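You operate a simulated robot arm through the tools that you are given. There is no shell and no other tool. Be economical: measure what you need, move in short steps, check, and stop when the job is done.

You run a simulated robot arm. Do the job below in one go: nothing can be reset, and whatever is moved stays where it is left.

## Task
Draw the leftover yarn off the black-tipped bobbin in the tube cleaner and stand it on the blue peg.
Fine: blue arm in, press START once, arm out again after. Where these are worked on the way, their far stop is far enough and under half their travel is too little: blue arm.

It is judged by the outcome, as a careful person would: the job done as asked, and still so three seconds after it is handed in. It fails if anything else is knocked over, pushed out of place, dropped, spilled or broken.

## Robot
A 7-joint arm with a two-finger parallel gripper, fixed in place. Base frame: the origin is at the foot of the arm, x ahead of it, y to its left, z up; the work surface is at about z = 12. Readings come in mm, degrees, newtons and seconds.
With the tool pointing down near the work surface it reaches from about 240 to 620 mm from the base axis. Its first joint turns from -66.0 to 66.0 degrees. Payload 2.6 kg.
Tool frame: the origin (TCP) lies between the finger pads and is the grasp point; the fingertips stand 30 mm ahead of it; z points along the fingers, y is the line along which they close. The gripper opens to 94 mm. The fingers are 28 mm wide and 10 mm thick; the gripper's body (50 by 96 mm) begins 55 mm behind the TCP.
Orientation is told as [roll, pitch, yaw] about the base's x, y, z axes, in that order, counted from this pose: with the fingers straight down and closing along the base's y, the tool's x points along the base's -x, its y along +y and its z along -z.

## Interface
- The arm moves only by the tool nudge_tool. Its argument "plan" is a list of rows, each an object (a shift or turn left out is 0, a gripper value left out holds the last) with "fingers": the gripper command, from -1 (fully open) to 1 (shut), values between in proportion; "translation": the shift along the base's x, y, z in mm, a list of three; "delta_rot": the turn, a rotation vector about the base's x, y, z in degrees, a list of three. In form: [{"fingers": fingers, "translation": [x, y, z], "delta_rot": [rx, ry, rz]}, ...]. A call has 1 to 10 rows; each row shifts and turns the commanded pose from where the row before left it. A row lasts 0.2 s, in which the tool goes at most 50 mm and 8.6 degrees; a call with a longer step from one row to the next is refused whole, and so is a gripper value outside its range. A pose out of reach is approached as far as the arm can. The call stops where the force on the tool passes 40 N (or 10 N more than at its start, if that is more) or the arm is blocked; 0.2 s more then pass. Each finger travels about 72 mm/s and halts on what it meets, pressing with about 25 N; the grip force reading is that of the motor and also rises with nothing between the fingers. The clock runs only during rows and for 0.2 s after the last one: add rows that do not move to give the fingers time. It gives the time, the measured TCP pose, the force on the tool (base axes), the opening and the grip force at its end, in the units of the frame above (readings bear some noise), with the torque about the TCP (base axes, N m) and any sound that the robot's microphone picked up.
- Cameras (640 x 400 px; columns grow to the right, rows downward): "scene" is fixed at [1.7, 411.3, 586.1]; the picture's right is [-0.98, -0.20, 0.00], its down [-0.10, 0.48, -0.87] and it looks along [0.17, -0.85, -0.49] (base axes); focal length 287 px, centre (320, 200). "wrist" rides on the gripper at [76, 14, -103] in the tool frame; the picture's right is [-0.18, 0.98, 0.00], its down [-0.75, -0.14, -0.64] and it looks along [-0.63, -0.12, 0.77] (tool axes); focal length 243 px, centre (320, 200). There is no depth. A picture from a camera that has moved, and an enlarged one, comes with that camera's place and axes in the base frame and with its lens. The place of the scene camera against the robot may be out by one fixed shift of up to 18 mm in any direction.
- get_image(camera): a new picture of that camera. No time passes.
- enlarge(camera, box): a new picture of the part [left, top, right, bottom] of that camera's present view, enlarged. No time passes.
- finish_job(): hands the job in; it is judged then, once.

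Go step by step. Nothing tells you positions but the pictures and the camera data: compare them with the known pose of the tool, close in by small moves and look again before you grip or let go. The budget is 120 turns and 64 pictures, counting those below and the enlarged ones. Unless the task says otherwise, let go and move clear before handing in, and close with one line.

The tools are called after ">>>" by a JSON object that holds its "method" and its "body". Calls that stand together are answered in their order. nudge_tool: Moves the arm, as the interface text tells. Its arguments: {"type":"object","properties":{"plan":{"type":"array"}},"required":["plan"]} The other tools are called the same way: get_image (camera) takes a picture; enlarge (camera, box) takes an enlarged picture of a part of a camera's view; finish_job () hands the job in.

At the start:

```text
time_s: 0.0
position: [238.9, -174.4, 470.0]
orientation: [-0.1, 0.0, 0.1]
wrist_force: [0.5, -0.6, -0.3]
ft_torque: [-0.02, -0.01, -0.01]
width: 94.4
grip_force: 0.1
```

scene: 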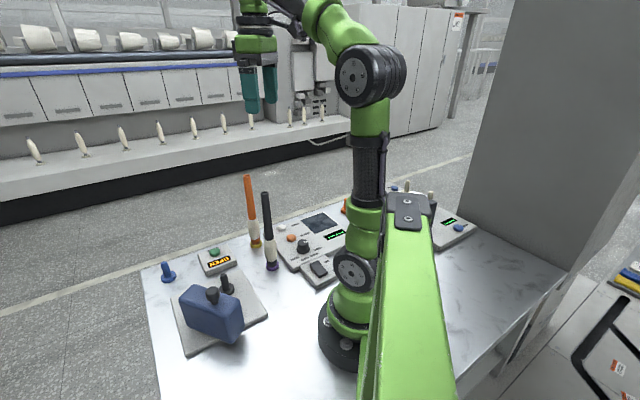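
wrist: 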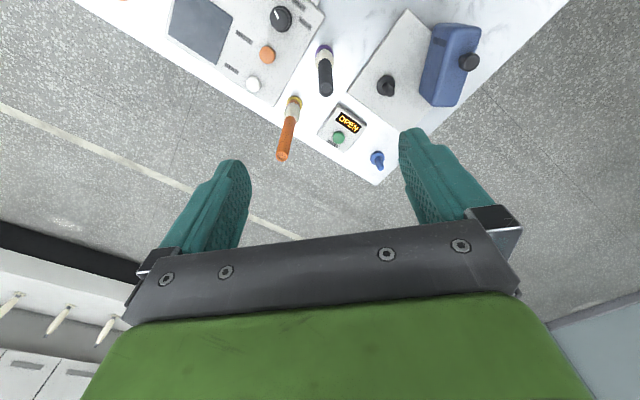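

I see a table with two bobbins (orange and black), a blue block, a blue peg and panels with OPEN display. I'll look closer to identify things.

>>> {"method": "enlarge", "body": {"camera": "scene", "box": [130, 160, 350, 360]}}

>>> {"method": "enlarge", "body": {"camera": "wrist", "box": [220, 0, 580, 200]}}

>>> {"method": "enlarge", "body": {"camera": "scene", "box": [270, 170, 490, 290]}}

```text
2.00 times, centred on (240, 260) of scene
camera zoom: at [1.7, 411.3, 586.1], right [-0.98, -0.2, 0.0], down [-0.1, 0.48, -0.87], along [0.17, -0.85, -0.49], focal length 573 px, centre (480, 80)
```

zoom: 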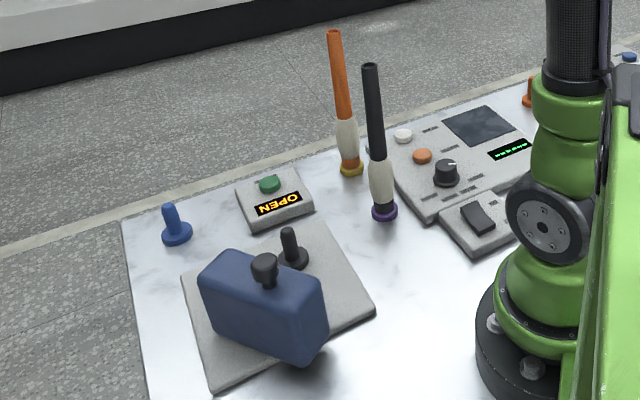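

```text
1.78 times, centred on (400, 100) of wrist
camera zoom: at [162.7, -159.2, 572.8], right [0.18, 0.98, 0.0], down [0.75, -0.14, 0.64], along [0.63, -0.12, -0.77], focal length 431 px, centre (178, 378)
```

zoom: 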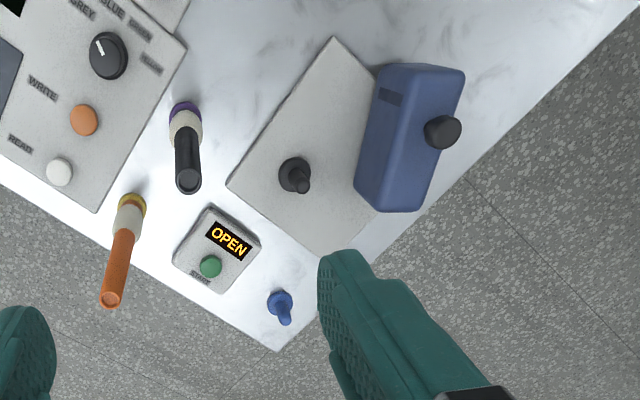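

```text
2.91 times, centred on (380, 230) of scene
camera zoom: at [1.7, 411.3, 586.1], right [-0.98, -0.2, 0.0], down [-0.1, 0.48, -0.87], along [0.17, -0.85, -0.49], focal length 834 px, centre (146, 113)
```

zoom: 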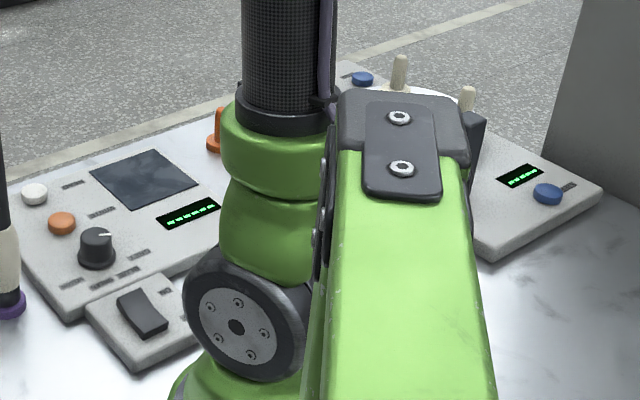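

>>> {"method": "enlarge", "body": {"camera": "wrist", "box": [340, 0, 500, 110]}}

>>> {"method": "enlarge", "body": {"camera": "scene", "box": [150, 230, 290, 360]}}

```text
3.64 times, centred on (420, 55) of wrist
camera zoom: at [162.7, -159.2, 572.8], right [0.18, 0.98, 0.0], down [0.75, -0.14, 0.64], along [0.63, -0.12, -0.77], focal length 882 px, centre (-44, 727)
```

zoom: 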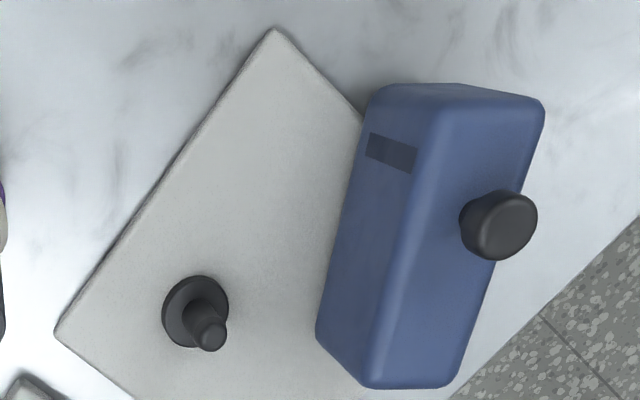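

```text
3.08 times, centred on (220, 295) of scene
camera zoom: at [1.7, 411.3, 586.1], right [-0.98, -0.2, 0.0], down [-0.1, 0.48, -0.87], along [0.17, -0.85, -0.49], focal length 882 px, centre (628, -92)
```

zoom: 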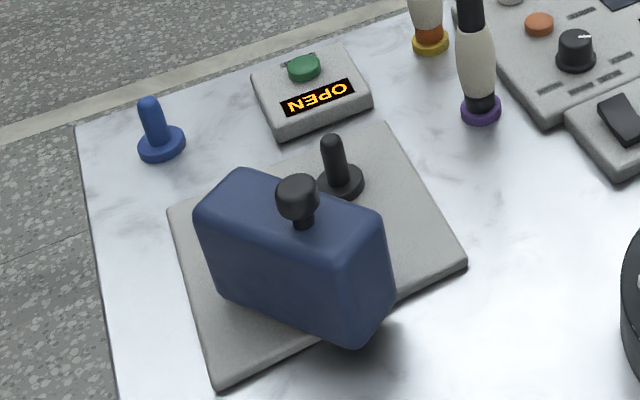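

Black bobbin stands on the purple peg near (243,-168), top about z 255; cleaner post near (333,-48); START near (418,-165); blue peg near (508,-73); the blue block with knob near (290,67). I'll go up and turn the camera to see how the blue arm is mounted.

>>> {"method": "nudge_tool", "body": {"plan": [{"translation": [10, 3, -10], "delta_rot": [0, 0, 8]}, {"translation": [10, 3, -10], "delta_rot": [0, 0, 8]}, {"translation": [10, 3, -10], "delta_rot": [0, 0, 8]}, {"translation": [10, 3, -10], "delta_rot": [0, 0, 8]}, {"translation": [10, 3, -10], "delta_rot": [0, 0, 8]}, {"translation": [10, 3, -10], "delta_rot": [0, 0, 8]}, {"translation": [10, 3, -10], "delta_rot": [0, 0, 8]}, {"translation": [10, 3, -20], "delta_rot": [0, 0, 8]}, {"translation": [10, 0, -20], "delta_rot": [0, 0, 8]}, {"translation": [0, 0, -20], "delta_rot": [0, 0, 8]}]}}

>>> {"method": "get_image", "body": {"camera": "wrist"}}

```text
time_s: 2.2
position: [327.7, -151.2, 340.7]
orientation: [-0.1, -0.1, 80.2]
wrist_force: [-0.1, 0.0, 0.5]
ft_torque: [-0.02, 0.02, -0.01]
width: 94.1
grip_force: 0.1
```

```text
56 pictures are left
camera wrist: at [301.3, -222.3, 442.4], right [-0.94, 0.35, 0.0], down [0.27, 0.72, 0.64], along [0.23, 0.6, -0.77], focal length 243 px, centre (320, 200)
```

wrist: 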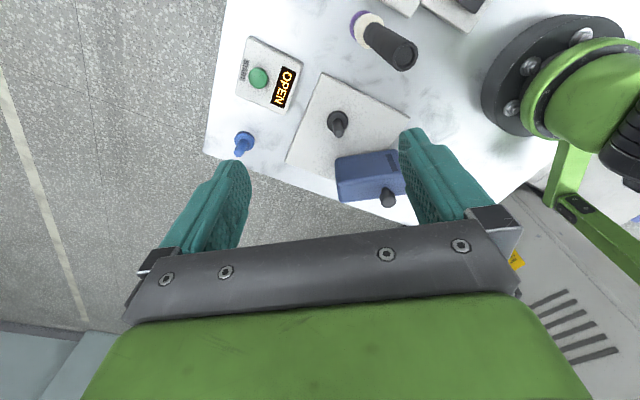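

>>> {"method": "enlarge", "body": {"camera": "wrist", "box": [270, 60, 430, 220]}}

>>> {"method": "enlarge", "body": {"camera": "wrist", "box": [220, 0, 430, 160]}}

```text
2.50 times, centred on (350, 140) of wrist
camera zoom: at [301.3, -222.3, 442.4], right [-0.94, 0.35, 0.0], down [0.27, 0.72, 0.64], along [0.23, 0.6, -0.77], focal length 606 px, centre (245, 350)
```

zoom: 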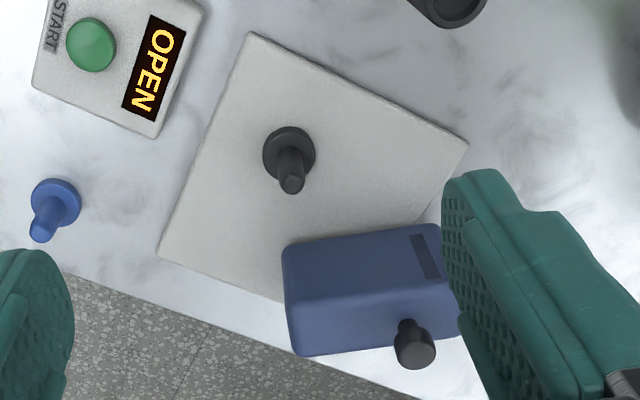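

```text
2.50 times, centred on (325, 80) of wrist
camera zoom: at [301.3, -222.3, 442.4], right [-0.94, 0.35, 0.0], down [0.27, 0.72, 0.64], along [0.23, 0.6, -0.77], focal length 606 px, centre (308, 500)
```

zoom: 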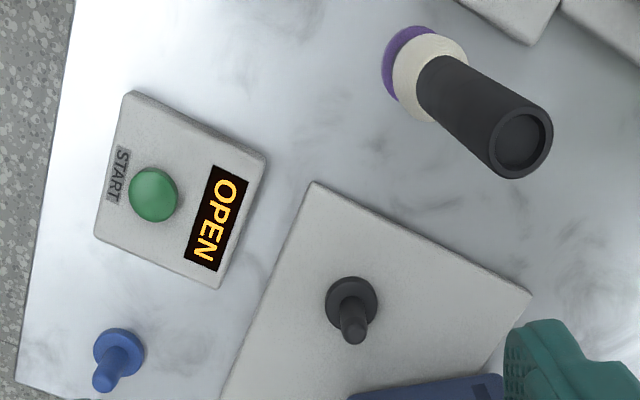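

The blue arm is a block sitting on the cleaner's plate, knob top about (287,67,118). Bobbin top comes out at about (254,-170,237), post at (333,-55). I'll move above the black bobbin and check.

>>> {"method": "nudge_tool", "body": {"plan": [{"fingers": -1, "translation": [-25, -6, 0], "delta_rot": [0, 0, 2]}, {"translation": [-25, -6, 0], "delta_rot": [0, 0, 3]}, {"translation": [-24, -7, 0], "delta_rot": [0, 0, 5]}, {"translation": [0, 0, -30]}, {}]}}

>>> {"method": "get_image", "body": {"camera": "wrist"}}

>>> {"method": "get_image", "body": {"camera": "scene"}}

```text
time_s: 3.4
position: [254.6, -168.6, 311.4]
orientation: [-0.1, 0.0, 90.1]
wrist_force: [-1.4, -1.1, -0.7]
ft_torque: [0.02, -0.01, 0.0]
width: 94.0
grip_force: 0.1
```

```text
53 pictures are left
camera wrist: at [240.9, -244.3, 413.0], right [-0.98, 0.18, 0.0], down [0.14, 0.75, 0.64], along [0.12, 0.63, -0.77], focal length 243 px, centre (320, 200)
```

wrist: 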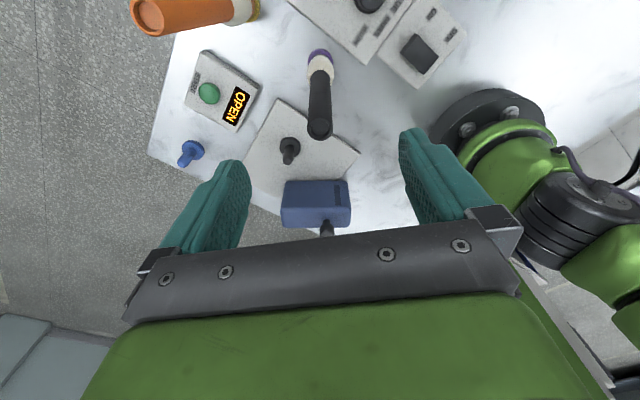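

```text
52 pictures are left
```

scene: 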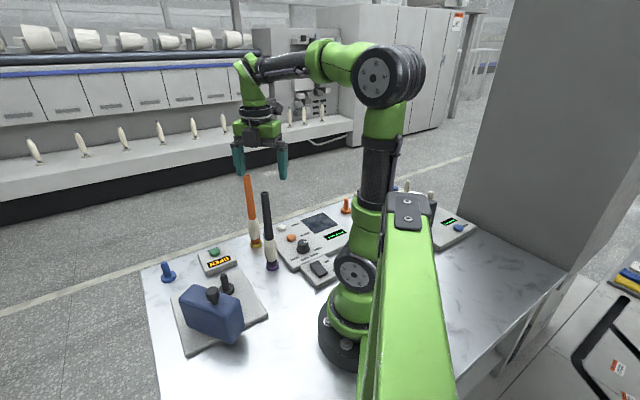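

Bobbin top is almost right below the TCP. I go down with the fingers either side and close gently.

>>> {"method": "nudge_tool", "body": {"plan": [{"translation": [1, 0, -30]}, {"translation": [0, 0, -30]}, {"translation": [0, 0, -30]}, {"translation": [0, 0, -18]}, {}]}}

>>> {"method": "get_image", "body": {"camera": "wrist"}}

>>> {"method": "enlarge", "body": {"camera": "scene", "box": [200, 130, 340, 290]}}

```text
time_s: 4.6
position: [255.8, -168.3, 202.4]
orientation: [-0.1, 0.0, 90.1]
wrist_force: [0.1, 0.5, 0.7]
ft_torque: [-0.04, 0.0, 0.0]
width: 94.0
grip_force: 0.0
```

```text
51 pictures are left
camera wrist: at [242.1, -243.3, 304.3], right [-0.98, 0.18, 0.0], down [0.14, 0.75, 0.64], along [0.12, 0.63, -0.77], focal length 243 px, centre (320, 200)
```

wrist: 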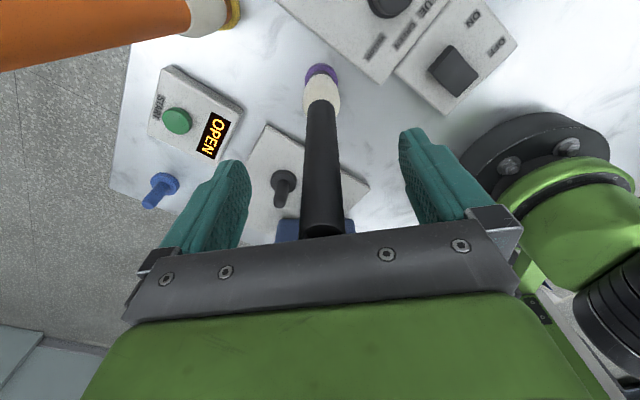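

```text
2.50 times, centred on (270, 210) of scene
camera zoom: at [1.7, 411.3, 586.1], right [-0.98, -0.2, 0.0], down [-0.1, 0.48, -0.87], along [0.17, -0.85, -0.49], focal length 717 px, centre (445, 175)
```

zoom: 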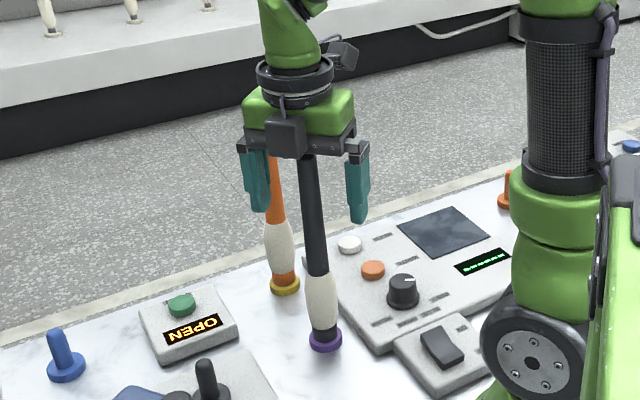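

>>> {"method": "nudge_tool", "body": {"plan": [{"fingers": 0}, {"fingers": 0.3}, {"fingers": 0.6}, {"fingers": 1}, {"fingers": 1}, {"fingers": 1}]}}

>>> {"method": "enlarge", "body": {"camera": "scene", "box": [200, 130, 340, 290]}}

>>> {"method": "get_image", "body": {"camera": "wrist"}}

```text
time_s: 6.0
position: [255.2, -167.2, 202.8]
orientation: [-0.1, 0.1, 90.1]
wrist_force: [0.3, 0.8, 0.2]
ft_torque: [-0.01, 0.14, 0.0]
width: 20.3
grip_force: 25.7
```

```text
2.50 times, centred on (270, 210) of scene
camera zoom: at [1.7, 411.3, 586.1], right [-0.98, -0.2, 0.0], down [-0.1, 0.48, -0.87], along [0.17, -0.85, -0.49], focal length 717 px, centre (445, 175)
```

zoom: 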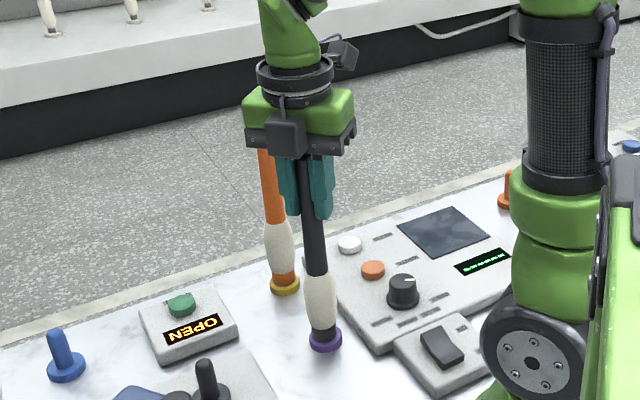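

```text
48 pictures are left
camera wrist: at [242.1, -243.4, 304.6], right [-0.98, 0.18, 0.0], down [0.14, 0.75, 0.64], along [0.12, 0.63, -0.77], focal length 243 px, centre (320, 200)
```

wrist: 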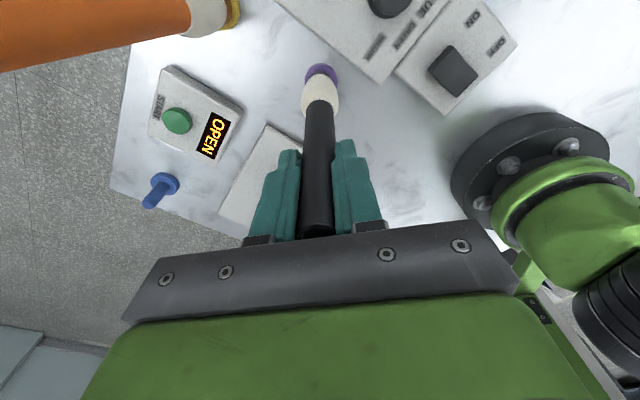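

Gripped (20 mm tube). I lift slowly off the purple peg.

>>> {"method": "nudge_tool", "body": {"plan": [{"translation": [0, 0, 10]}, {"translation": [0, 0, 15]}, {"translation": [0, 0, 20]}, {"translation": [0, 0, 25]}, {"translation": [0, 0, 25]}, {}]}}

>>> {"method": "get_image", "body": {"camera": "wrist"}}

>>> {"method": "get_image", "body": {"camera": "scene"}}

```text
time_s: 7.4
position: [256.0, -169.4, 300.5]
orientation: [-0.1, 0.0, 90.1]
wrist_force: [0.2, -0.5, -0.6]
ft_torque: [0.01, 0.02, 0.01]
width: 19.8
grip_force: 24.5
```

```text
47 pictures are left
camera wrist: at [242.2, -244.5, 401.9], right [-0.98, 0.18, 0.0], down [0.14, 0.75, 0.64], along [0.12, 0.63, -0.77], focal length 243 px, centre (320, 200)
```

wrist: 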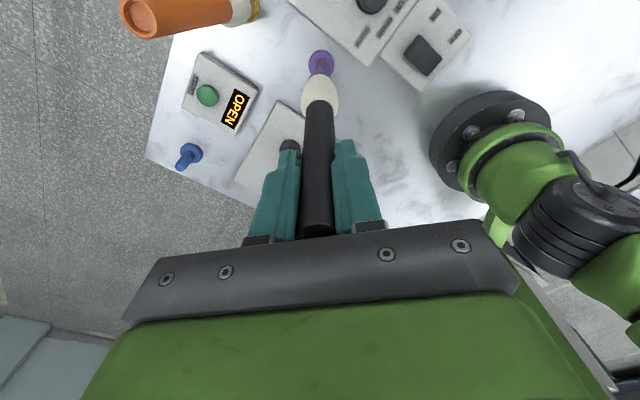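

```text
46 pictures are left
```

scene: 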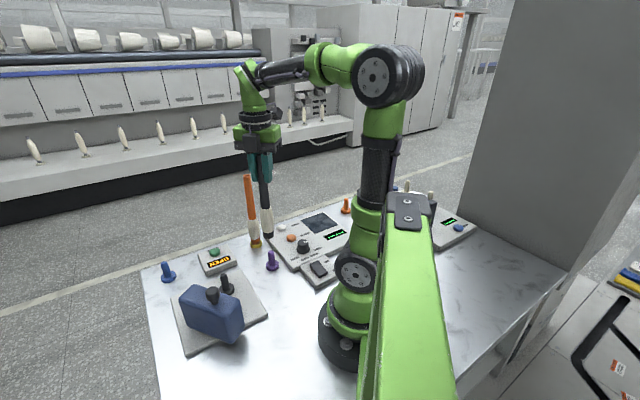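

The bobbin is off the peg. I'll measure the purple peg precisely in this view as a reference for aligning over the cleaner post.

>>> {"method": "enlarge", "body": {"camera": "wrist", "box": [250, 30, 390, 170]}}

>>> {"method": "enlarge", "body": {"camera": "scene", "box": [220, 110, 310, 290]}}

```text
2.86 times, centred on (320, 100) of wrist
camera zoom: at [242.2, -244.5, 401.9], right [-0.98, 0.18, 0.0], down [0.14, 0.75, 0.64], along [0.12, 0.63, -0.77], focal length 693 px, centre (320, 486)
```

zoom: 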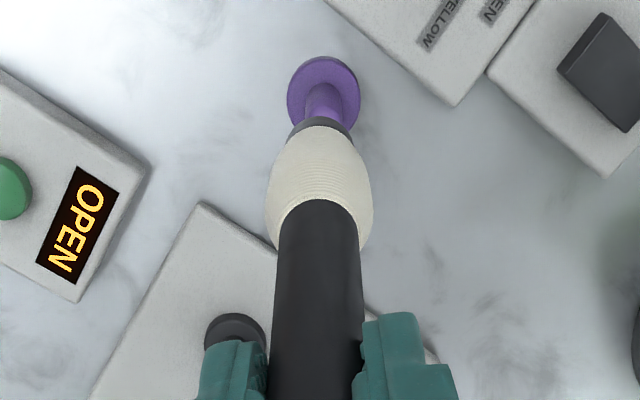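

```text
2.22 times, centred on (265, 200) of scene
camera zoom: at [1.7, 411.3, 586.1], right [-0.98, -0.2, 0.0], down [-0.1, 0.48, -0.87], along [0.17, -0.85, -0.49], focal length 637 px, centre (442, 200)
```

zoom: 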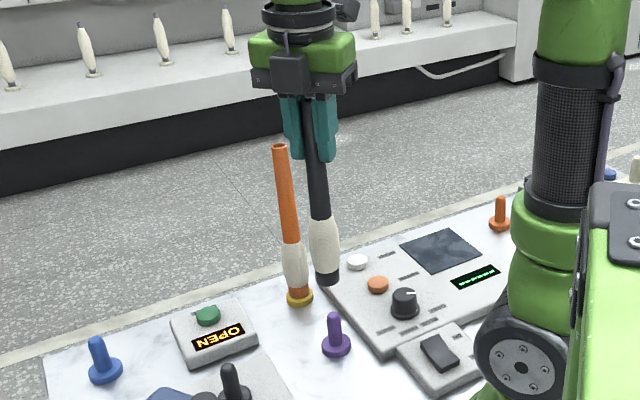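

Reference: bobbin axis sits about 5 mm to -y of the TCP. Moving over the cleaner post at the same height.

>>> {"method": "nudge_tool", "body": {"plan": [{"translation": [12, 19, 0]}, {"translation": [13, 20, 0]}, {"translation": [13, 20, 0]}, {"translation": [13, 19, 0]}, {"translation": [12, 19, 0]}, {"translation": [12, 19, 0]}, {}, {}]}}

>>> {"method": "enlarge", "body": {"camera": "wrist", "box": [250, 30, 390, 170]}}

>>> {"method": "enlarge", "body": {"camera": "scene", "box": [170, 150, 280, 310]}}

```text
time_s: 9.2
position: [331.4, -52.3, 298.0]
orientation: [-0.1, 0.0, 90.1]
wrist_force: [0.2, 0.2, -0.9]
ft_torque: [0.0, 0.0, -0.01]
width: 20.1
grip_force: 24.9
```

```text
2.86 times, centred on (320, 100) of wrist
camera zoom: at [318.1, -128.2, 400.0], right [-0.98, 0.18, 0.0], down [0.14, 0.75, 0.64], along [0.12, 0.63, -0.77], focal length 693 px, centre (320, 486)
```

zoom: 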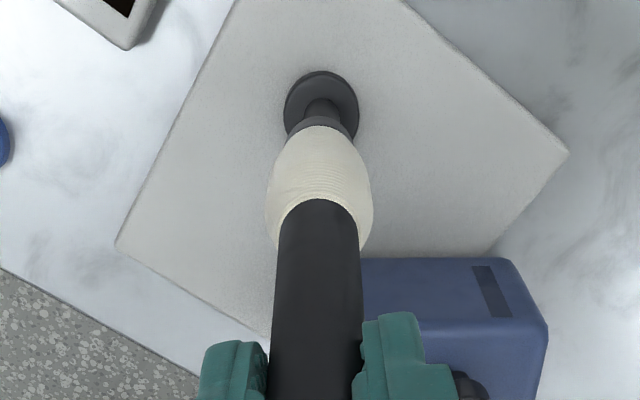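

```text
2.50 times, centred on (225, 230) of scene
camera zoom: at [1.7, 411.3, 586.1], right [-0.98, -0.2, 0.0], down [-0.1, 0.48, -0.87], along [0.17, -0.85, -0.49], focal length 717 px, centre (558, 125)
```

zoom: 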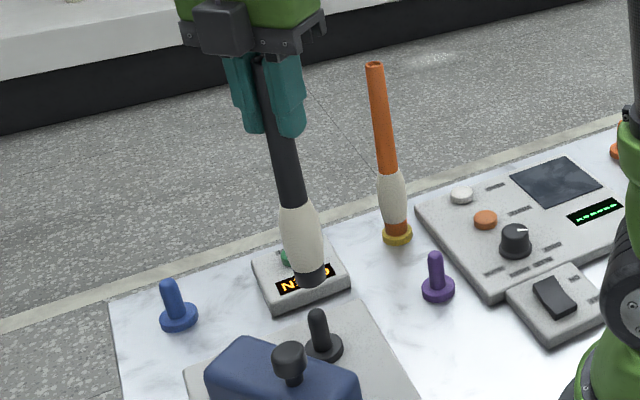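

Nearly aligned; small correction of about +1.5, +3, then lower part way and look again.

>>> {"method": "nudge_tool", "body": {"plan": [{"translation": [1.5, 3, -10]}, {"translation": [0, 0, -12]}, {}]}}

>>> {"method": "enlarge", "body": {"camera": "wrist", "box": [270, 40, 370, 110]}}

>>> {"method": "enlarge", "body": {"camera": "scene", "box": [200, 240, 270, 300]}}

```text
time_s: 10.0
position: [333.1, -49.7, 277.2]
orientation: [-0.2, -0.1, 90.2]
wrist_force: [-0.2, 0.3, -0.9]
ft_torque: [0.03, 0.01, 0.01]
width: 20.0
grip_force: 25.0
```

```text
5.71 times, centred on (320, 75) of wrist
camera zoom: at [319.5, -125.6, 378.1], right [-0.98, 0.18, 0.0], down [0.14, 0.75, 0.64], along [0.12, 0.63, -0.77], focal length 1386 px, centre (320, 914)
```

zoom: 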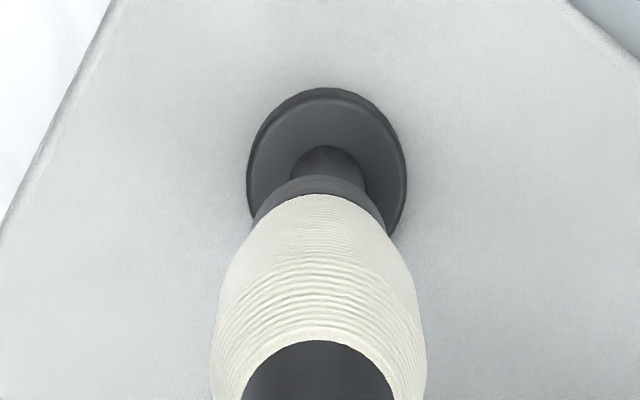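

```text
6.67 times, centred on (235, 270) of scene
camera zoom: at [1.7, 411.3, 586.1], right [-0.98, -0.2, 0.0], down [-0.1, 0.48, -0.87], along [0.17, -0.85, -0.49], focal length 1911 px, centre (887, -267)
```

zoom: 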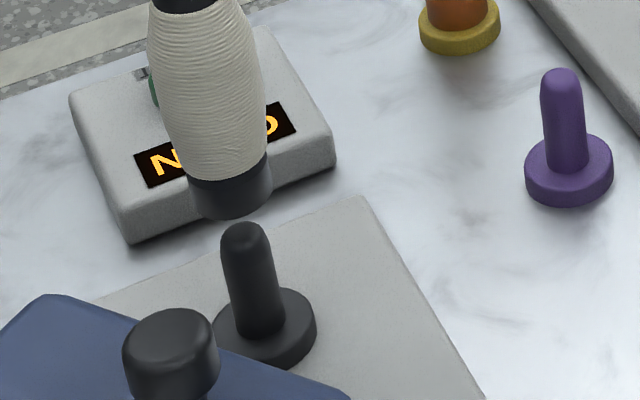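

>>> {"method": "nudge_tool", "body": {"plan": [{"translation": [-2, 2.5, 0]}, {"translation": [0, 0, -10]}, {}]}}

>>> {"method": "enlarge", "body": {"camera": "wrist", "box": [270, 40, 370, 110]}}

>>> {"method": "enlarge", "body": {"camera": "scene", "box": [200, 240, 270, 300]}}

```text
time_s: 10.8
position: [331.7, -48.1, 266.4]
orientation: [0.0, 0.0, 90.0]
wrist_force: [-0.6, 0.4, -0.5]
ft_torque: [-0.02, 0.01, 0.0]
width: 19.9
grip_force: 25.8
```

```text
5.71 times, centred on (320, 75) of wrist
camera zoom: at [316.8, -123.1, 367.5], right [-0.98, 0.18, 0.0], down [0.14, 0.75, 0.64], along [0.12, 0.63, -0.77], focal length 1386 px, centre (320, 914)
```

zoom: 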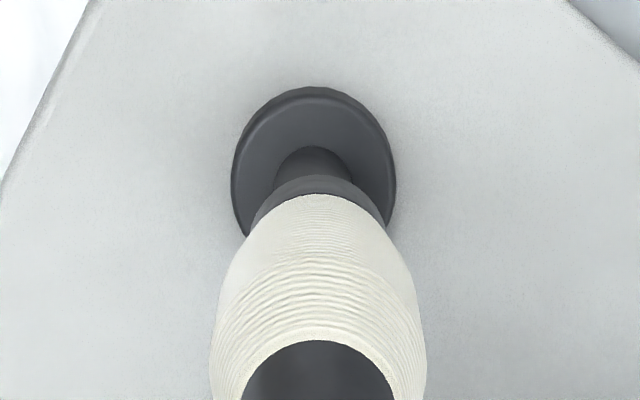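

```text
6.67 times, centred on (235, 270) of scene
camera zoom: at [1.7, 411.3, 586.1], right [-0.98, -0.2, 0.0], down [-0.1, 0.48, -0.87], along [0.17, -0.85, -0.49], focal length 1911 px, centre (887, -267)
```

zoom: 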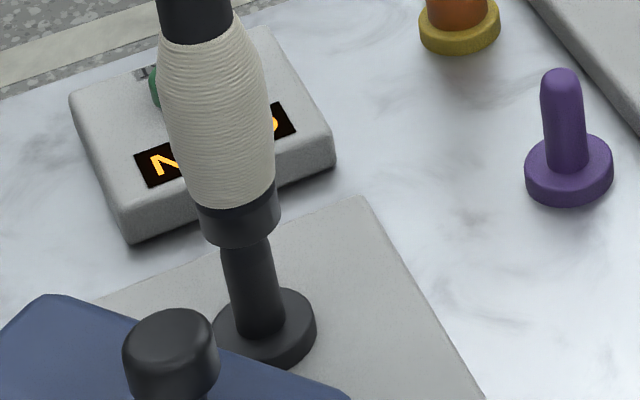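

Cameras now agree to within a couple of mm; a tiny correction, then feel downward in small steps.

>>> {"method": "nudge_tool", "body": {"plan": [{"translation": [0.6, -1.5, 0]}, {"translation": [0, 0, -4]}, {"translation": [0, 0, -4]}, {}]}}

>>> {"method": "enlarge", "body": {"camera": "wrist", "box": [270, 40, 370, 110]}}

>>> {"method": "enlarge", "body": {"camera": "scene", "box": [200, 240, 270, 300]}}

```text
time_s: 11.8
position: [330.2, -50.3, 258.2]
orientation: [-0.2, 0.0, 90.1]
wrist_force: [-0.9, 0.6, 0.6]
ft_torque: [0.01, 0.0, 0.01]
width: 20.0
grip_force: 24.6
```

```text
5.71 times, centred on (320, 75) of wrist
camera zoom: at [316.8, -124.8, 359.5], right [-0.98, 0.18, 0.0], down [0.14, 0.75, 0.64], along [0.12, 0.63, -0.77], focal length 1386 px, centre (320, 914)
```

zoom: 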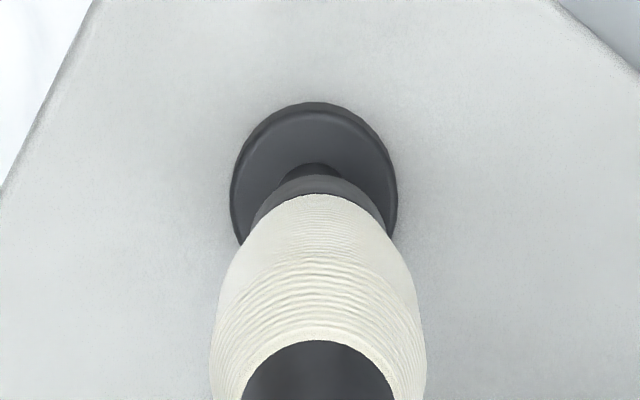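

```text
6.67 times, centred on (235, 270) of scene
camera zoom: at [1.7, 411.3, 586.1], right [-0.98, -0.2, 0.0], down [-0.1, 0.48, -0.87], along [0.17, -0.85, -0.49], focal length 1911 px, centre (887, -267)
```

zoom: 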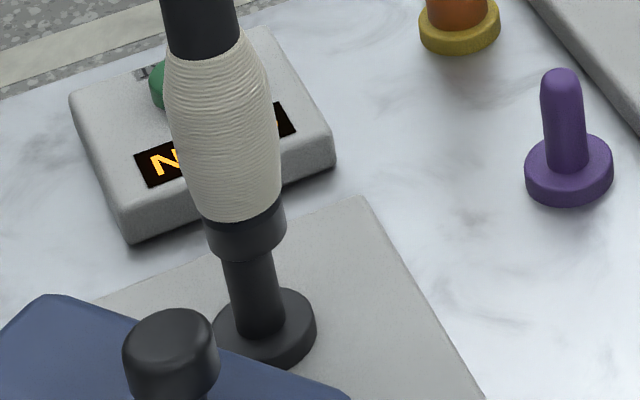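

>>> {"method": "nudge_tool", "body": {"plan": [{"translation": [0.9, 0, -3]}, {"translation": [0, 0, -3]}, {"translation": [0, 0, -3]}, {"translation": [0, 0, -3]}, {}]}}

>>> {"method": "enlarge", "body": {"camera": "scene", "box": [200, 240, 270, 300]}}

```text
time_s: 13.0
position: [330.8, -50.0, 245.5]
orientation: [-0.1, 0.0, 90.1]
wrist_force: [0.7, 3.5, 1.3]
ft_torque: [0.64, -0.17, -0.02]
width: 20.0
grip_force: 25.3
```

```text
6.67 times, centred on (235, 270) of scene
camera zoom: at [1.7, 411.3, 586.1], right [-0.98, -0.2, 0.0], down [-0.1, 0.48, -0.87], along [0.17, -0.85, -0.49], focal length 1911 px, centre (887, -267)
```

zoom: 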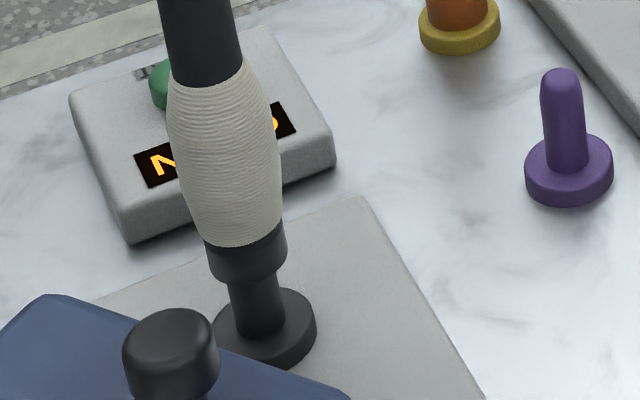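

The bobbin is entering the post (it's pushed toward +y slightly); I ease +y and keep lowering.

>>> {"method": "nudge_tool", "body": {"plan": [{"translation": [0.5, 1.5, 0]}, {"translation": [0, 0, -4]}, {"translation": [0, 0, -4]}, {}]}}

```text
time_s: 14.0
position: [332.1, -48.3, 237.1]
orientation: [-0.1, -0.1, 90.0]
wrist_force: [-0.7, -0.2, -0.6]
ft_torque: [0.0, -0.01, -0.01]
width: 20.1
grip_force: 25.3
```

>>> {"method": "nudge_tool", "body": {"plan": [{"translation": [0, 0, -5]}, {"translation": [0, 0, -5]}, {"translation": [0, 0, -5]}, {}]}}

>>> {"method": "enlarge", "body": {"camera": "scene", "box": [200, 240, 270, 300]}}

```text
time_s: 15.0
position: [332.4, -48.3, 222.1]
orientation: [-0.2, 0.0, 90.2]
wrist_force: [-0.1, -0.5, -1.3]
ft_torque: [-0.05, 0.01, -0.01]
width: 20.2
grip_force: 25.1
```

```text
6.67 times, centred on (235, 270) of scene
camera zoom: at [1.7, 411.3, 586.1], right [-0.98, -0.2, 0.0], down [-0.1, 0.48, -0.87], along [0.17, -0.85, -0.49], focal length 1911 px, centre (887, -267)
```

zoom: 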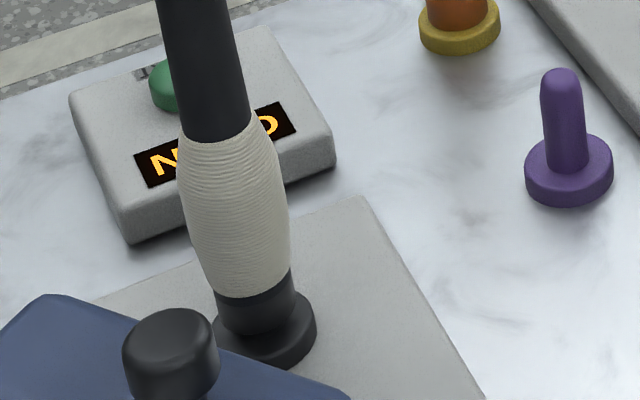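

>>> {"method": "nudge_tool", "body": {"plan": [{"translation": [0, 0, -3]}, {"translation": [0, 0, -3]}, {"translation": [0, 0, -2]}, {}]}}

```text
time_s: 16.0
position: [331.5, -48.2, 214.3]
orientation: [-0.2, 0.0, 90.1]
wrist_force: [-1.5, 1.6, 7.2]
ft_torque: [0.04, 0.2, -0.04]
width: 20.0
grip_force: 24.9
```

Contact with the flange (7 N) at z 214 — the bobbin is seated. Now I release carefully and rise straight up.

>>> {"method": "nudge_tool", "body": {"plan": [{"fingers": 0.4}, {"fingers": 0}, {"fingers": -0.5}, {"fingers": -1}, {}, {"translation": [0, 0, 25]}, {"translation": [0, 0, 30]}, {"translation": [0, 0, 35]}, {"translation": [0, 0, 20]}, {}]}}

>>> {"method": "get_image", "body": {"camera": "scene"}}

>>> {"method": "get_image", "body": {"camera": "wrist"}}

```text
time_s: 18.2
position: [331.5, -48.4, 326.4]
orientation: [-0.1, -0.1, 90.1]
wrist_force: [-0.4, 0.5, 0.4]
ft_torque: [0.01, -0.01, 0.0]
width: 94.0
grip_force: 0.0
```

```text
33 pictures are left
```

scene: 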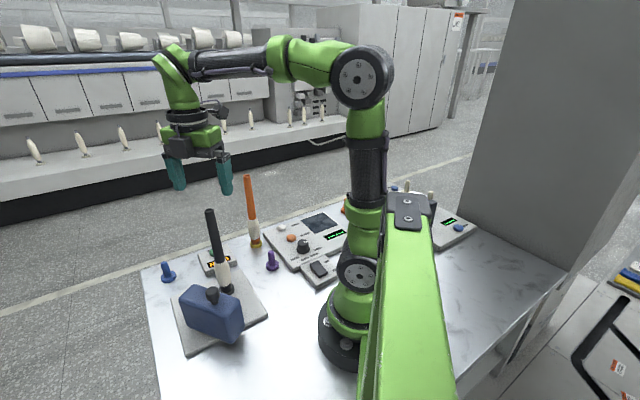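

```text
32 pictures are left
camera wrist: at [317.8, -124.0, 428.3], right [-0.98, 0.18, 0.0], down [0.14, 0.75, 0.64], along [0.12, 0.63, -0.77], focal length 243 px, centre (320, 200)
```

wrist: 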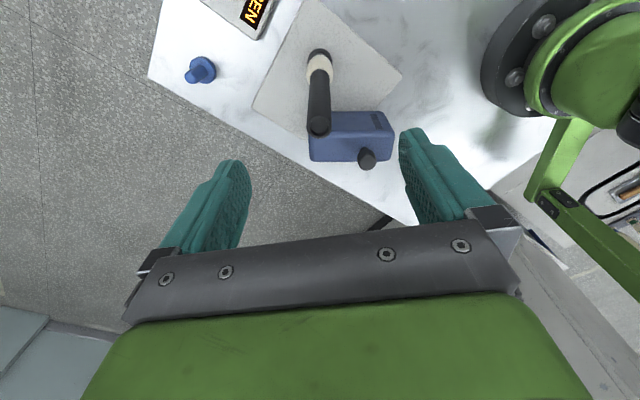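

Bobbin stands in the cleaner. Next I go over the blue arm's knob, turning so the gripper's camera side faces away from the bobbin.

>>> {"method": "nudge_tool", "body": {"plan": [{"translation": [-5, 12, 0], "delta_rot": [0, 0, -8.4]}, {"translation": [-5, 12, 0], "delta_rot": [0, 0, -8.4]}, {"translation": [-5, 12, 0], "delta_rot": [0, 0, -8.4]}, {"translation": [-5, 12, 0], "delta_rot": [0, 0, -8.4]}, {"translation": [-5, 12, 0], "delta_rot": [0, 0, -8.4]}, {"translation": [-5, 12, 0], "delta_rot": [0, 0, -8.4]}, {"translation": [-5, 12, 0], "delta_rot": [0, 0, -8.4]}, {"translation": [-5, 12, 0], "delta_rot": [0, 0, -8.4]}, {"translation": [-5, 12, 0], "delta_rot": [0, 0, -8.4]}, {"translation": [0, 8, 0], "delta_rot": [0, 0, -8.4]}]}}

>>> {"method": "nudge_tool", "body": {"plan": [{"delta_rot": [0, 0, -8]}, {"delta_rot": [0, 0, -8]}, {"delta_rot": [0, 0, -8]}, {"delta_rot": [0, 0, -8]}, {"delta_rot": [0, 0, -8]}, {"delta_rot": [0, 0, -8]}, {"delta_rot": [0, 0, -8]}, {"delta_rot": [0, 0, -8]}, {}]}}

>>> {"method": "get_image", "body": {"camera": "wrist"}}

```text
time_s: 20.4
position: [287.6, 68.5, 323.8]
orientation: [-0.1, 0.0, 6.1]
wrist_force: [-0.1, 0.6, 0.5]
ft_torque: [0.02, -0.01, -0.02]
width: 94.2
grip_force: 0.0
```

```text
time_s: 22.4
position: [286.8, 67.3, 326.5]
orientation: [-0.1, -0.1, -58.0]
wrist_force: [1.0, 0.3, -0.3]
ft_torque: [-0.01, -0.02, -0.01]
width: 93.9
grip_force: 0.2
```

```text
31 pictures are left
camera wrist: at [259.0, 141.5, 427.2], right [0.93, 0.36, 0.0], down [0.28, -0.71, 0.64], along [0.23, -0.6, -0.77], focal length 243 px, centre (320, 200)
```

wrist: 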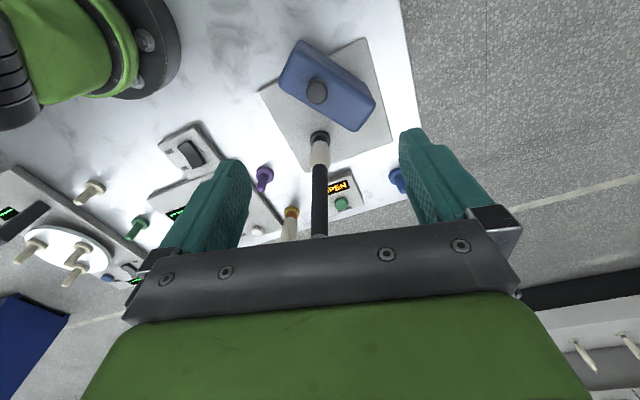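

>>> {"method": "enlarge", "body": {"camera": "wrist", "box": [250, 20, 410, 180]}}

```text
2.50 times, centred on (330, 100) of wrist
camera zoom: at [259.0, 141.5, 427.2], right [0.93, 0.36, 0.0], down [0.28, -0.71, 0.64], along [0.23, -0.6, -0.77], focal length 606 px, centre (295, 450)
```

zoom: 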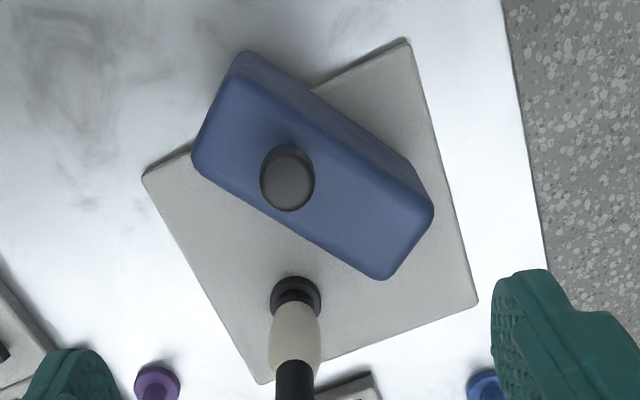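

>>> {"method": "nudge_tool", "body": {"plan": [{"translation": [0, -7, -40]}, {"translation": [0, 0, -45]}, {"translation": [0, 0, -45]}, {"translation": [0, 0, -40]}, {"translation": [0, 0, -16]}, {}]}}

>>> {"method": "enlarge", "body": {"camera": "scene", "box": [150, 190, 290, 360]}}

>>> {"method": "get_image", "body": {"camera": "wrist"}}

```text
time_s: 23.8
position: [284.6, 61.1, 139.0]
orientation: [-0.1, 0.0, -57.9]
wrist_force: [0.9, 0.4, 0.3]
ft_torque: [-0.02, -0.02, -0.02]
width: 94.0
grip_force: 0.0
```

```text
2.35 times, centred on (220, 275) of scene
camera zoom: at [1.7, 411.3, 586.1], right [-0.98, -0.2, 0.0], down [-0.1, 0.48, -0.87], along [0.17, -0.85, -0.49], focal length 674 px, centre (555, 24)
```

zoom: 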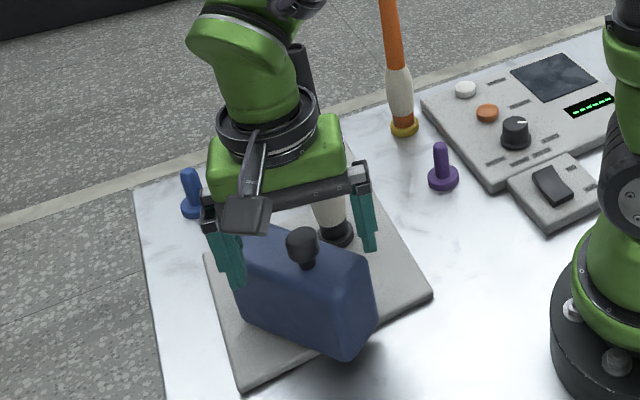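

```text
28 pictures are left
camera wrist: at [257.8, 134.5, 240.5], right [0.93, 0.37, 0.0], down [0.28, -0.71, 0.64], along [0.23, -0.6, -0.77], focal length 243 px, centre (320, 200)
```

wrist: 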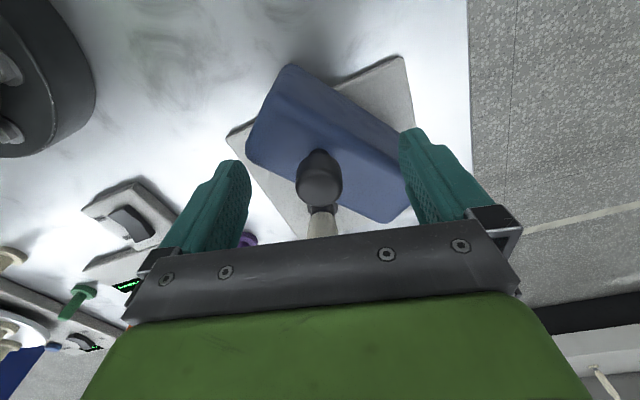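

>>> {"method": "nudge_tool", "body": {"plan": [{"translation": [1.5, -3, -10]}, {"fingers": 0}, {"fingers": 0.4}, {"fingers": 1}, {"fingers": 1}, {"fingers": 1}]}}

>>> {"method": "enlarge", "body": {"camera": "scene", "box": [170, 220, 270, 340]}}

```text
time_s: 24.2
position: [286.8, 60.4, 137.4]
orientation: [-0.1, 0.1, -58.0]
wrist_force: [-0.1, -1.1, 4.9]
ft_torque: [0.02, -0.04, 0.05]
width: 93.9
grip_force: 0.0
stopped in row 1: the force on the tool passed its limit at 77 N (the readings are from after the stop); the commanded pose is now the measured one
```

```text
3.33 times, centred on (220, 280) of scene
camera zoom: at [1.7, 411.3, 586.1], right [-0.98, -0.2, 0.0], down [-0.1, 0.48, -0.87], along [0.17, -0.85, -0.49], focal length 956 px, centre (653, -67)
```

zoom: 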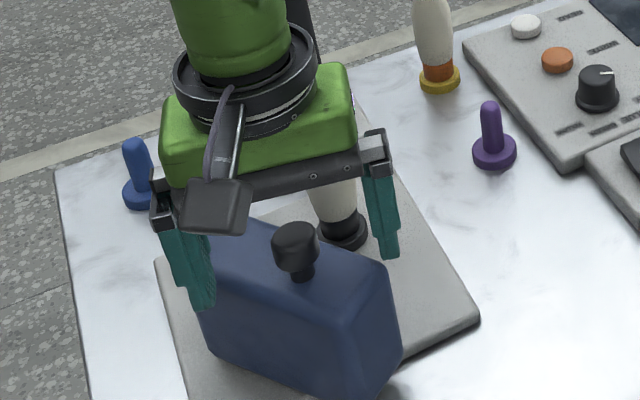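

A fingertip touched the block's top at about z 107, so I raise a little and close on the knob there.

>>> {"method": "nudge_tool", "body": {"plan": [{"translation": [0, 0, 4]}, {"fingers": 0}, {"fingers": 0.4}, {"fingers": 1}, {"fingers": 1}, {"fingers": 1}]}}

>>> {"method": "enlarge", "body": {"camera": "scene", "box": [170, 220, 270, 340]}}

```text
time_s: 25.6
position: [285.3, 60.2, 140.1]
orientation: [-0.2, 0.1, -58.1]
wrist_force: [-21.2, -11.6, 13.7]
ft_torque: [-0.16, -0.11, 0.0]
width: 25.5
grip_force: 44.9
```

```text
3.33 times, centred on (220, 280) of scene
camera zoom: at [1.6, 411.3, 586.2], right [-0.98, -0.2, 0.0], down [-0.1, 0.48, -0.87], along [0.17, -0.85, -0.49], focal length 956 px, centre (653, -67)
```

zoom: 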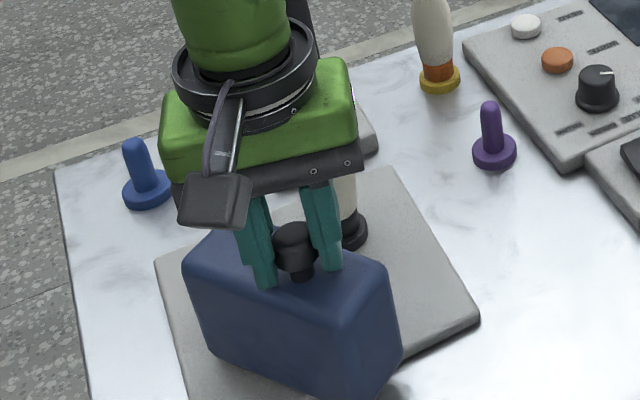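

>>> {"method": "nudge_tool", "body": {"plan": [{"translation": [-1.3, -0.8, 0]}, {}]}}

```text
time_s: 26.2
position: [285.5, 61.0, 141.1]
orientation: [-0.2, 0.0, -58.0]
wrist_force: [-2.2, -12.6, -10.8]
ft_torque: [0.92, 0.67, 0.2]
width: 25.3
grip_force: 45.2
```

Knob gripped. I try moving it toward the post in small steps and watch the forces.

>>> {"method": "nudge_tool", "body": {"plan": [{"translation": [0, -3, 0]}, {"translation": [0, -3, 0]}, {}]}}

```text
time_s: 27.0
position: [286.5, 54.6, 140.5]
orientation: [-0.1, 0.1, -58.1]
wrist_force: [2.3, 9.9, -18.1]
ft_torque: [0.04, 0.26, 0.57]
width: 25.5
grip_force: 45.4
```

>>> {"method": "nudge_tool", "body": {"plan": [{"translation": [0, -4, -0.5]}, {"translation": [0, -4, 0]}, {"translation": [0, -4, 0]}, {}]}}

>>> {"method": "enlarge", "body": {"camera": "scene", "box": [150, 220, 270, 340]}}

```text
time_s: 28.0
position: [287.2, 42.7, 141.2]
orientation: [0.2, 0.0, -58.0]
wrist_force: [12.0, 6.5, 1.6]
ft_torque: [-0.34, 0.16, 0.32]
width: 25.5
grip_force: 44.6
```

```text
3.33 times, centred on (210, 280) of scene
camera zoom: at [1.7, 411.3, 586.1], right [-0.98, -0.2, 0.0], down [-0.1, 0.48, -0.87], along [0.17, -0.85, -0.49], focal length 956 px, centre (687, -67)
```

zoom: 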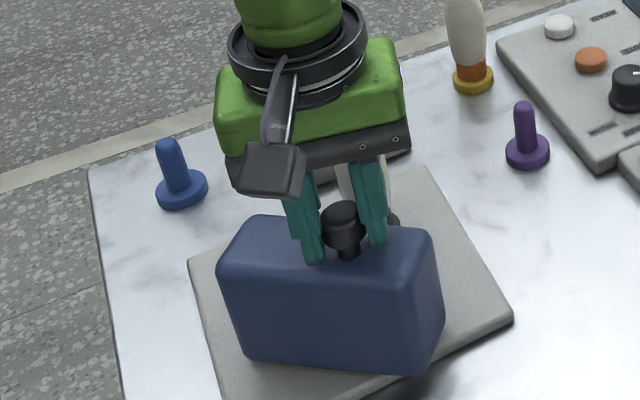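

The arm swings about its far end, so the knob's path curves toward +x. I keep following it.

>>> {"method": "nudge_tool", "body": {"plan": [{"translation": [1.5, -4, 0]}, {"translation": [1, -4, 0]}, {"translation": [1.2, -4, 0]}, {}]}}

```text
time_s: 29.0
position: [288.8, 30.2, 140.7]
orientation: [0.0, 0.0, -58.0]
wrist_force: [7.9, 7.1, 6.4]
ft_torque: [0.14, -0.09, 0.24]
width: 24.8
grip_force: 45.3
```

>>> {"method": "nudge_tool", "body": {"plan": [{"translation": [2, -4, 0]}, {"translation": [1.5, -4, 0]}, {"translation": [1.5, -4, 0]}, {}]}}

>>> {"method": "enlarge", "body": {"camera": "scene", "box": [150, 190, 270, 340]}}

>>> {"method": "get_image", "body": {"camera": "wrist"}}

```text
time_s: 30.0
position: [294.9, 17.3, 140.3]
orientation: [0.2, 0.0, -58.0]
wrist_force: [21.0, 22.8, -5.8]
ft_torque: [0.13, 0.35, 0.47]
width: 25.8
grip_force: 44.5
```

```text
2.67 times, centred on (210, 265) of scene
camera zoom: at [1.7, 411.3, 586.1], right [-0.98, -0.2, 0.0], down [-0.1, 0.48, -0.87], along [0.17, -0.85, -0.49], focal length 764 px, centre (613, 27)
```

zoom: 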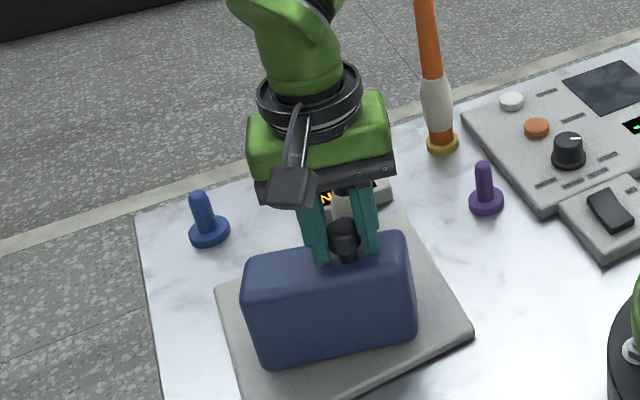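

```text
23 pictures are left
camera wrist: at [266.9, 91.1, 242.5], right [0.93, 0.37, 0.0], down [0.28, -0.71, 0.64], along [0.24, -0.6, -0.77], focal length 243 px, centre (320, 200)
```

wrist: 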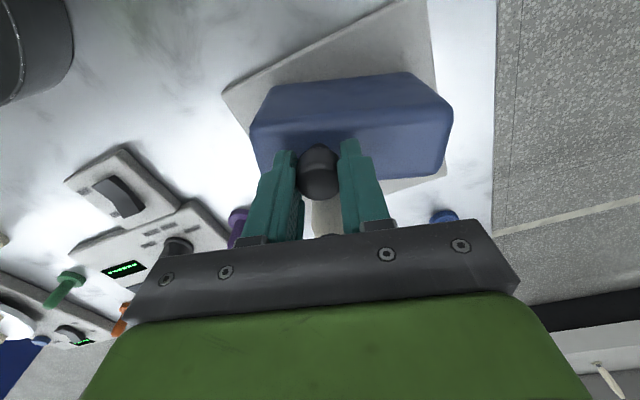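

>>> {"method": "nudge_tool", "body": {"plan": [{"translation": [2.5, -1, 0]}, {"translation": [1.8, -3.5, 0]}, {"translation": [1.9, -3.5, 0]}, {}]}}

```text
time_s: 31.0
position: [300.4, 9.5, 140.6]
orientation: [0.1, 0.0, -58.0]
wrist_force: [15.7, 20.0, 4.6]
ft_torque: [-0.08, 0.15, 0.34]
width: 25.6
grip_force: 45.0
```

>>> {"method": "nudge_tool", "body": {"plan": [{"translation": [3, -1.5, 0]}, {"translation": [2.2, -3.2, 0]}, {"translation": [2.3, -3.2, 0]}, {}]}}

>>> {"method": "get_image", "body": {"camera": "wrist"}}

```text
time_s: 32.0
position: [308.6, 1.7, 140.9]
orientation: [0.1, -0.1, -58.1]
wrist_force: [11.2, 13.0, 8.6]
ft_torque: [0.2, 0.2, -0.03]
width: 25.3
grip_force: 45.5
```

```text
22 pictures are left
camera wrist: at [280.4, 75.2, 242.1], right [0.93, 0.36, 0.0], down [0.28, -0.71, 0.64], along [0.23, -0.6, -0.77], focal length 243 px, centre (320, 200)
```

wrist: 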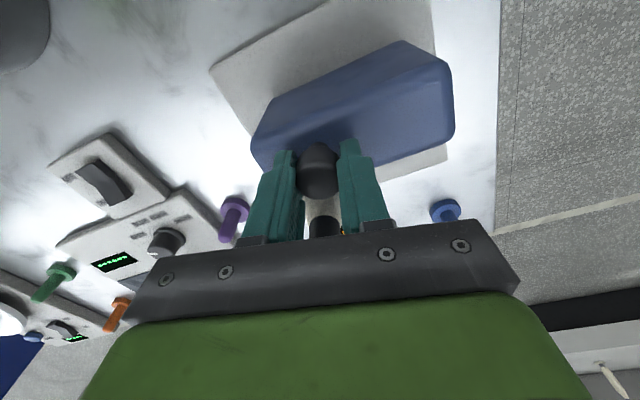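

>>> {"method": "enlarge", "body": {"camera": "scene", "box": [170, 180, 270, 300]}}

```text
3.33 times, centred on (220, 240) of scene
camera zoom: at [1.7, 411.3, 586.1], right [-0.98, -0.2, 0.0], down [-0.1, 0.48, -0.87], along [0.17, -0.85, -0.49], focal length 956 px, centre (653, 67)
```

zoom: 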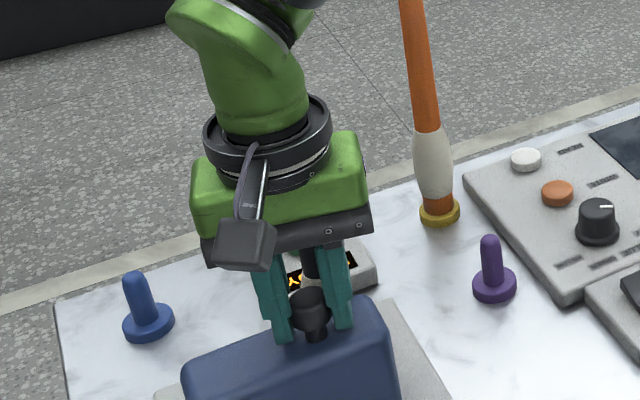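

To keep the gripper body clear of the standing bobbin, I lean the tool back away from it about the finger axis while still holding the knob.

>>> {"method": "nudge_tool", "body": {"plan": [{"delta_rot": [-3.4, -2.1, 0], "translation": [0, 0, 1]}, {"delta_rot": [-3.4, -2.1, 0], "translation": [0, 0, 1]}, {"delta_rot": [-3.4, -2.1, 0], "translation": [0, 0, 1]}, {"delta_rot": [-3.4, -2.1, 0], "translation": [0, 0, 1]}, {"delta_rot": [-3.4, -2.1, 0]}, {}]}}

```text
time_s: 33.4
position: [308.3, 2.0, 145.4]
orientation: [0.1, -19.9, -58.1]
wrist_force: [13.9, 24.4, -3.0]
ft_torque: [0.93, 0.16, -0.48]
width: 24.6
grip_force: 45.3
```

>>> {"method": "nudge_tool", "body": {"plan": [{"translation": [2.8, -3, 0]}, {"translation": [2.6, -3, 0]}, {}]}}

>>> {"method": "get_image", "body": {"camera": "wrist"}}

```text
time_s: 33.8
position: [308.3, 3.1, 145.2]
orientation: [-0.1, -19.8, -57.8]
wrist_force: [-2.4, 2.9, 0.6]
ft_torque: [-0.41, -0.34, -0.55]
width: 25.2
grip_force: 45.2
stopped in row 1: the force on the tool passed its limit at 46 N (the readings are from after the stop); the commanded pose is now the measured one
```

```text
20 pictures are left
camera wrist: at [264.1, 101.5, 214.9], right [0.92, 0.38, 0.06], down [0.14, -0.49, 0.86], along [0.35, -0.79, -0.51], focal length 243 px, centre (320, 200)
```

wrist: 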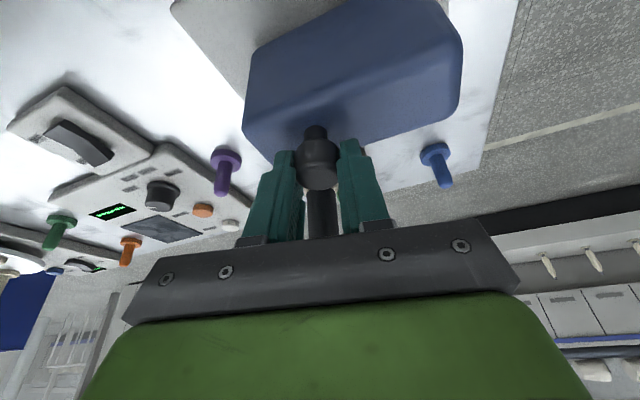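

>>> {"method": "nudge_tool", "body": {"plan": [{"translation": [1.2, -1.5, 0]}, {"translation": [1.2, -1.5, 0]}, {}]}}

```text
time_s: 34.3
position: [307.6, 3.0, 145.0]
orientation: [-0.3, -19.6, -57.8]
wrist_force: [-4.7, 2.3, 2.0]
ft_torque: [-0.6, -0.51, -0.45]
width: 25.2
grip_force: 44.6
stopped in row 2: the force on the tool passed its limit at 47 N (the readings are from after the stop); the commanded pose is now the measured one
```

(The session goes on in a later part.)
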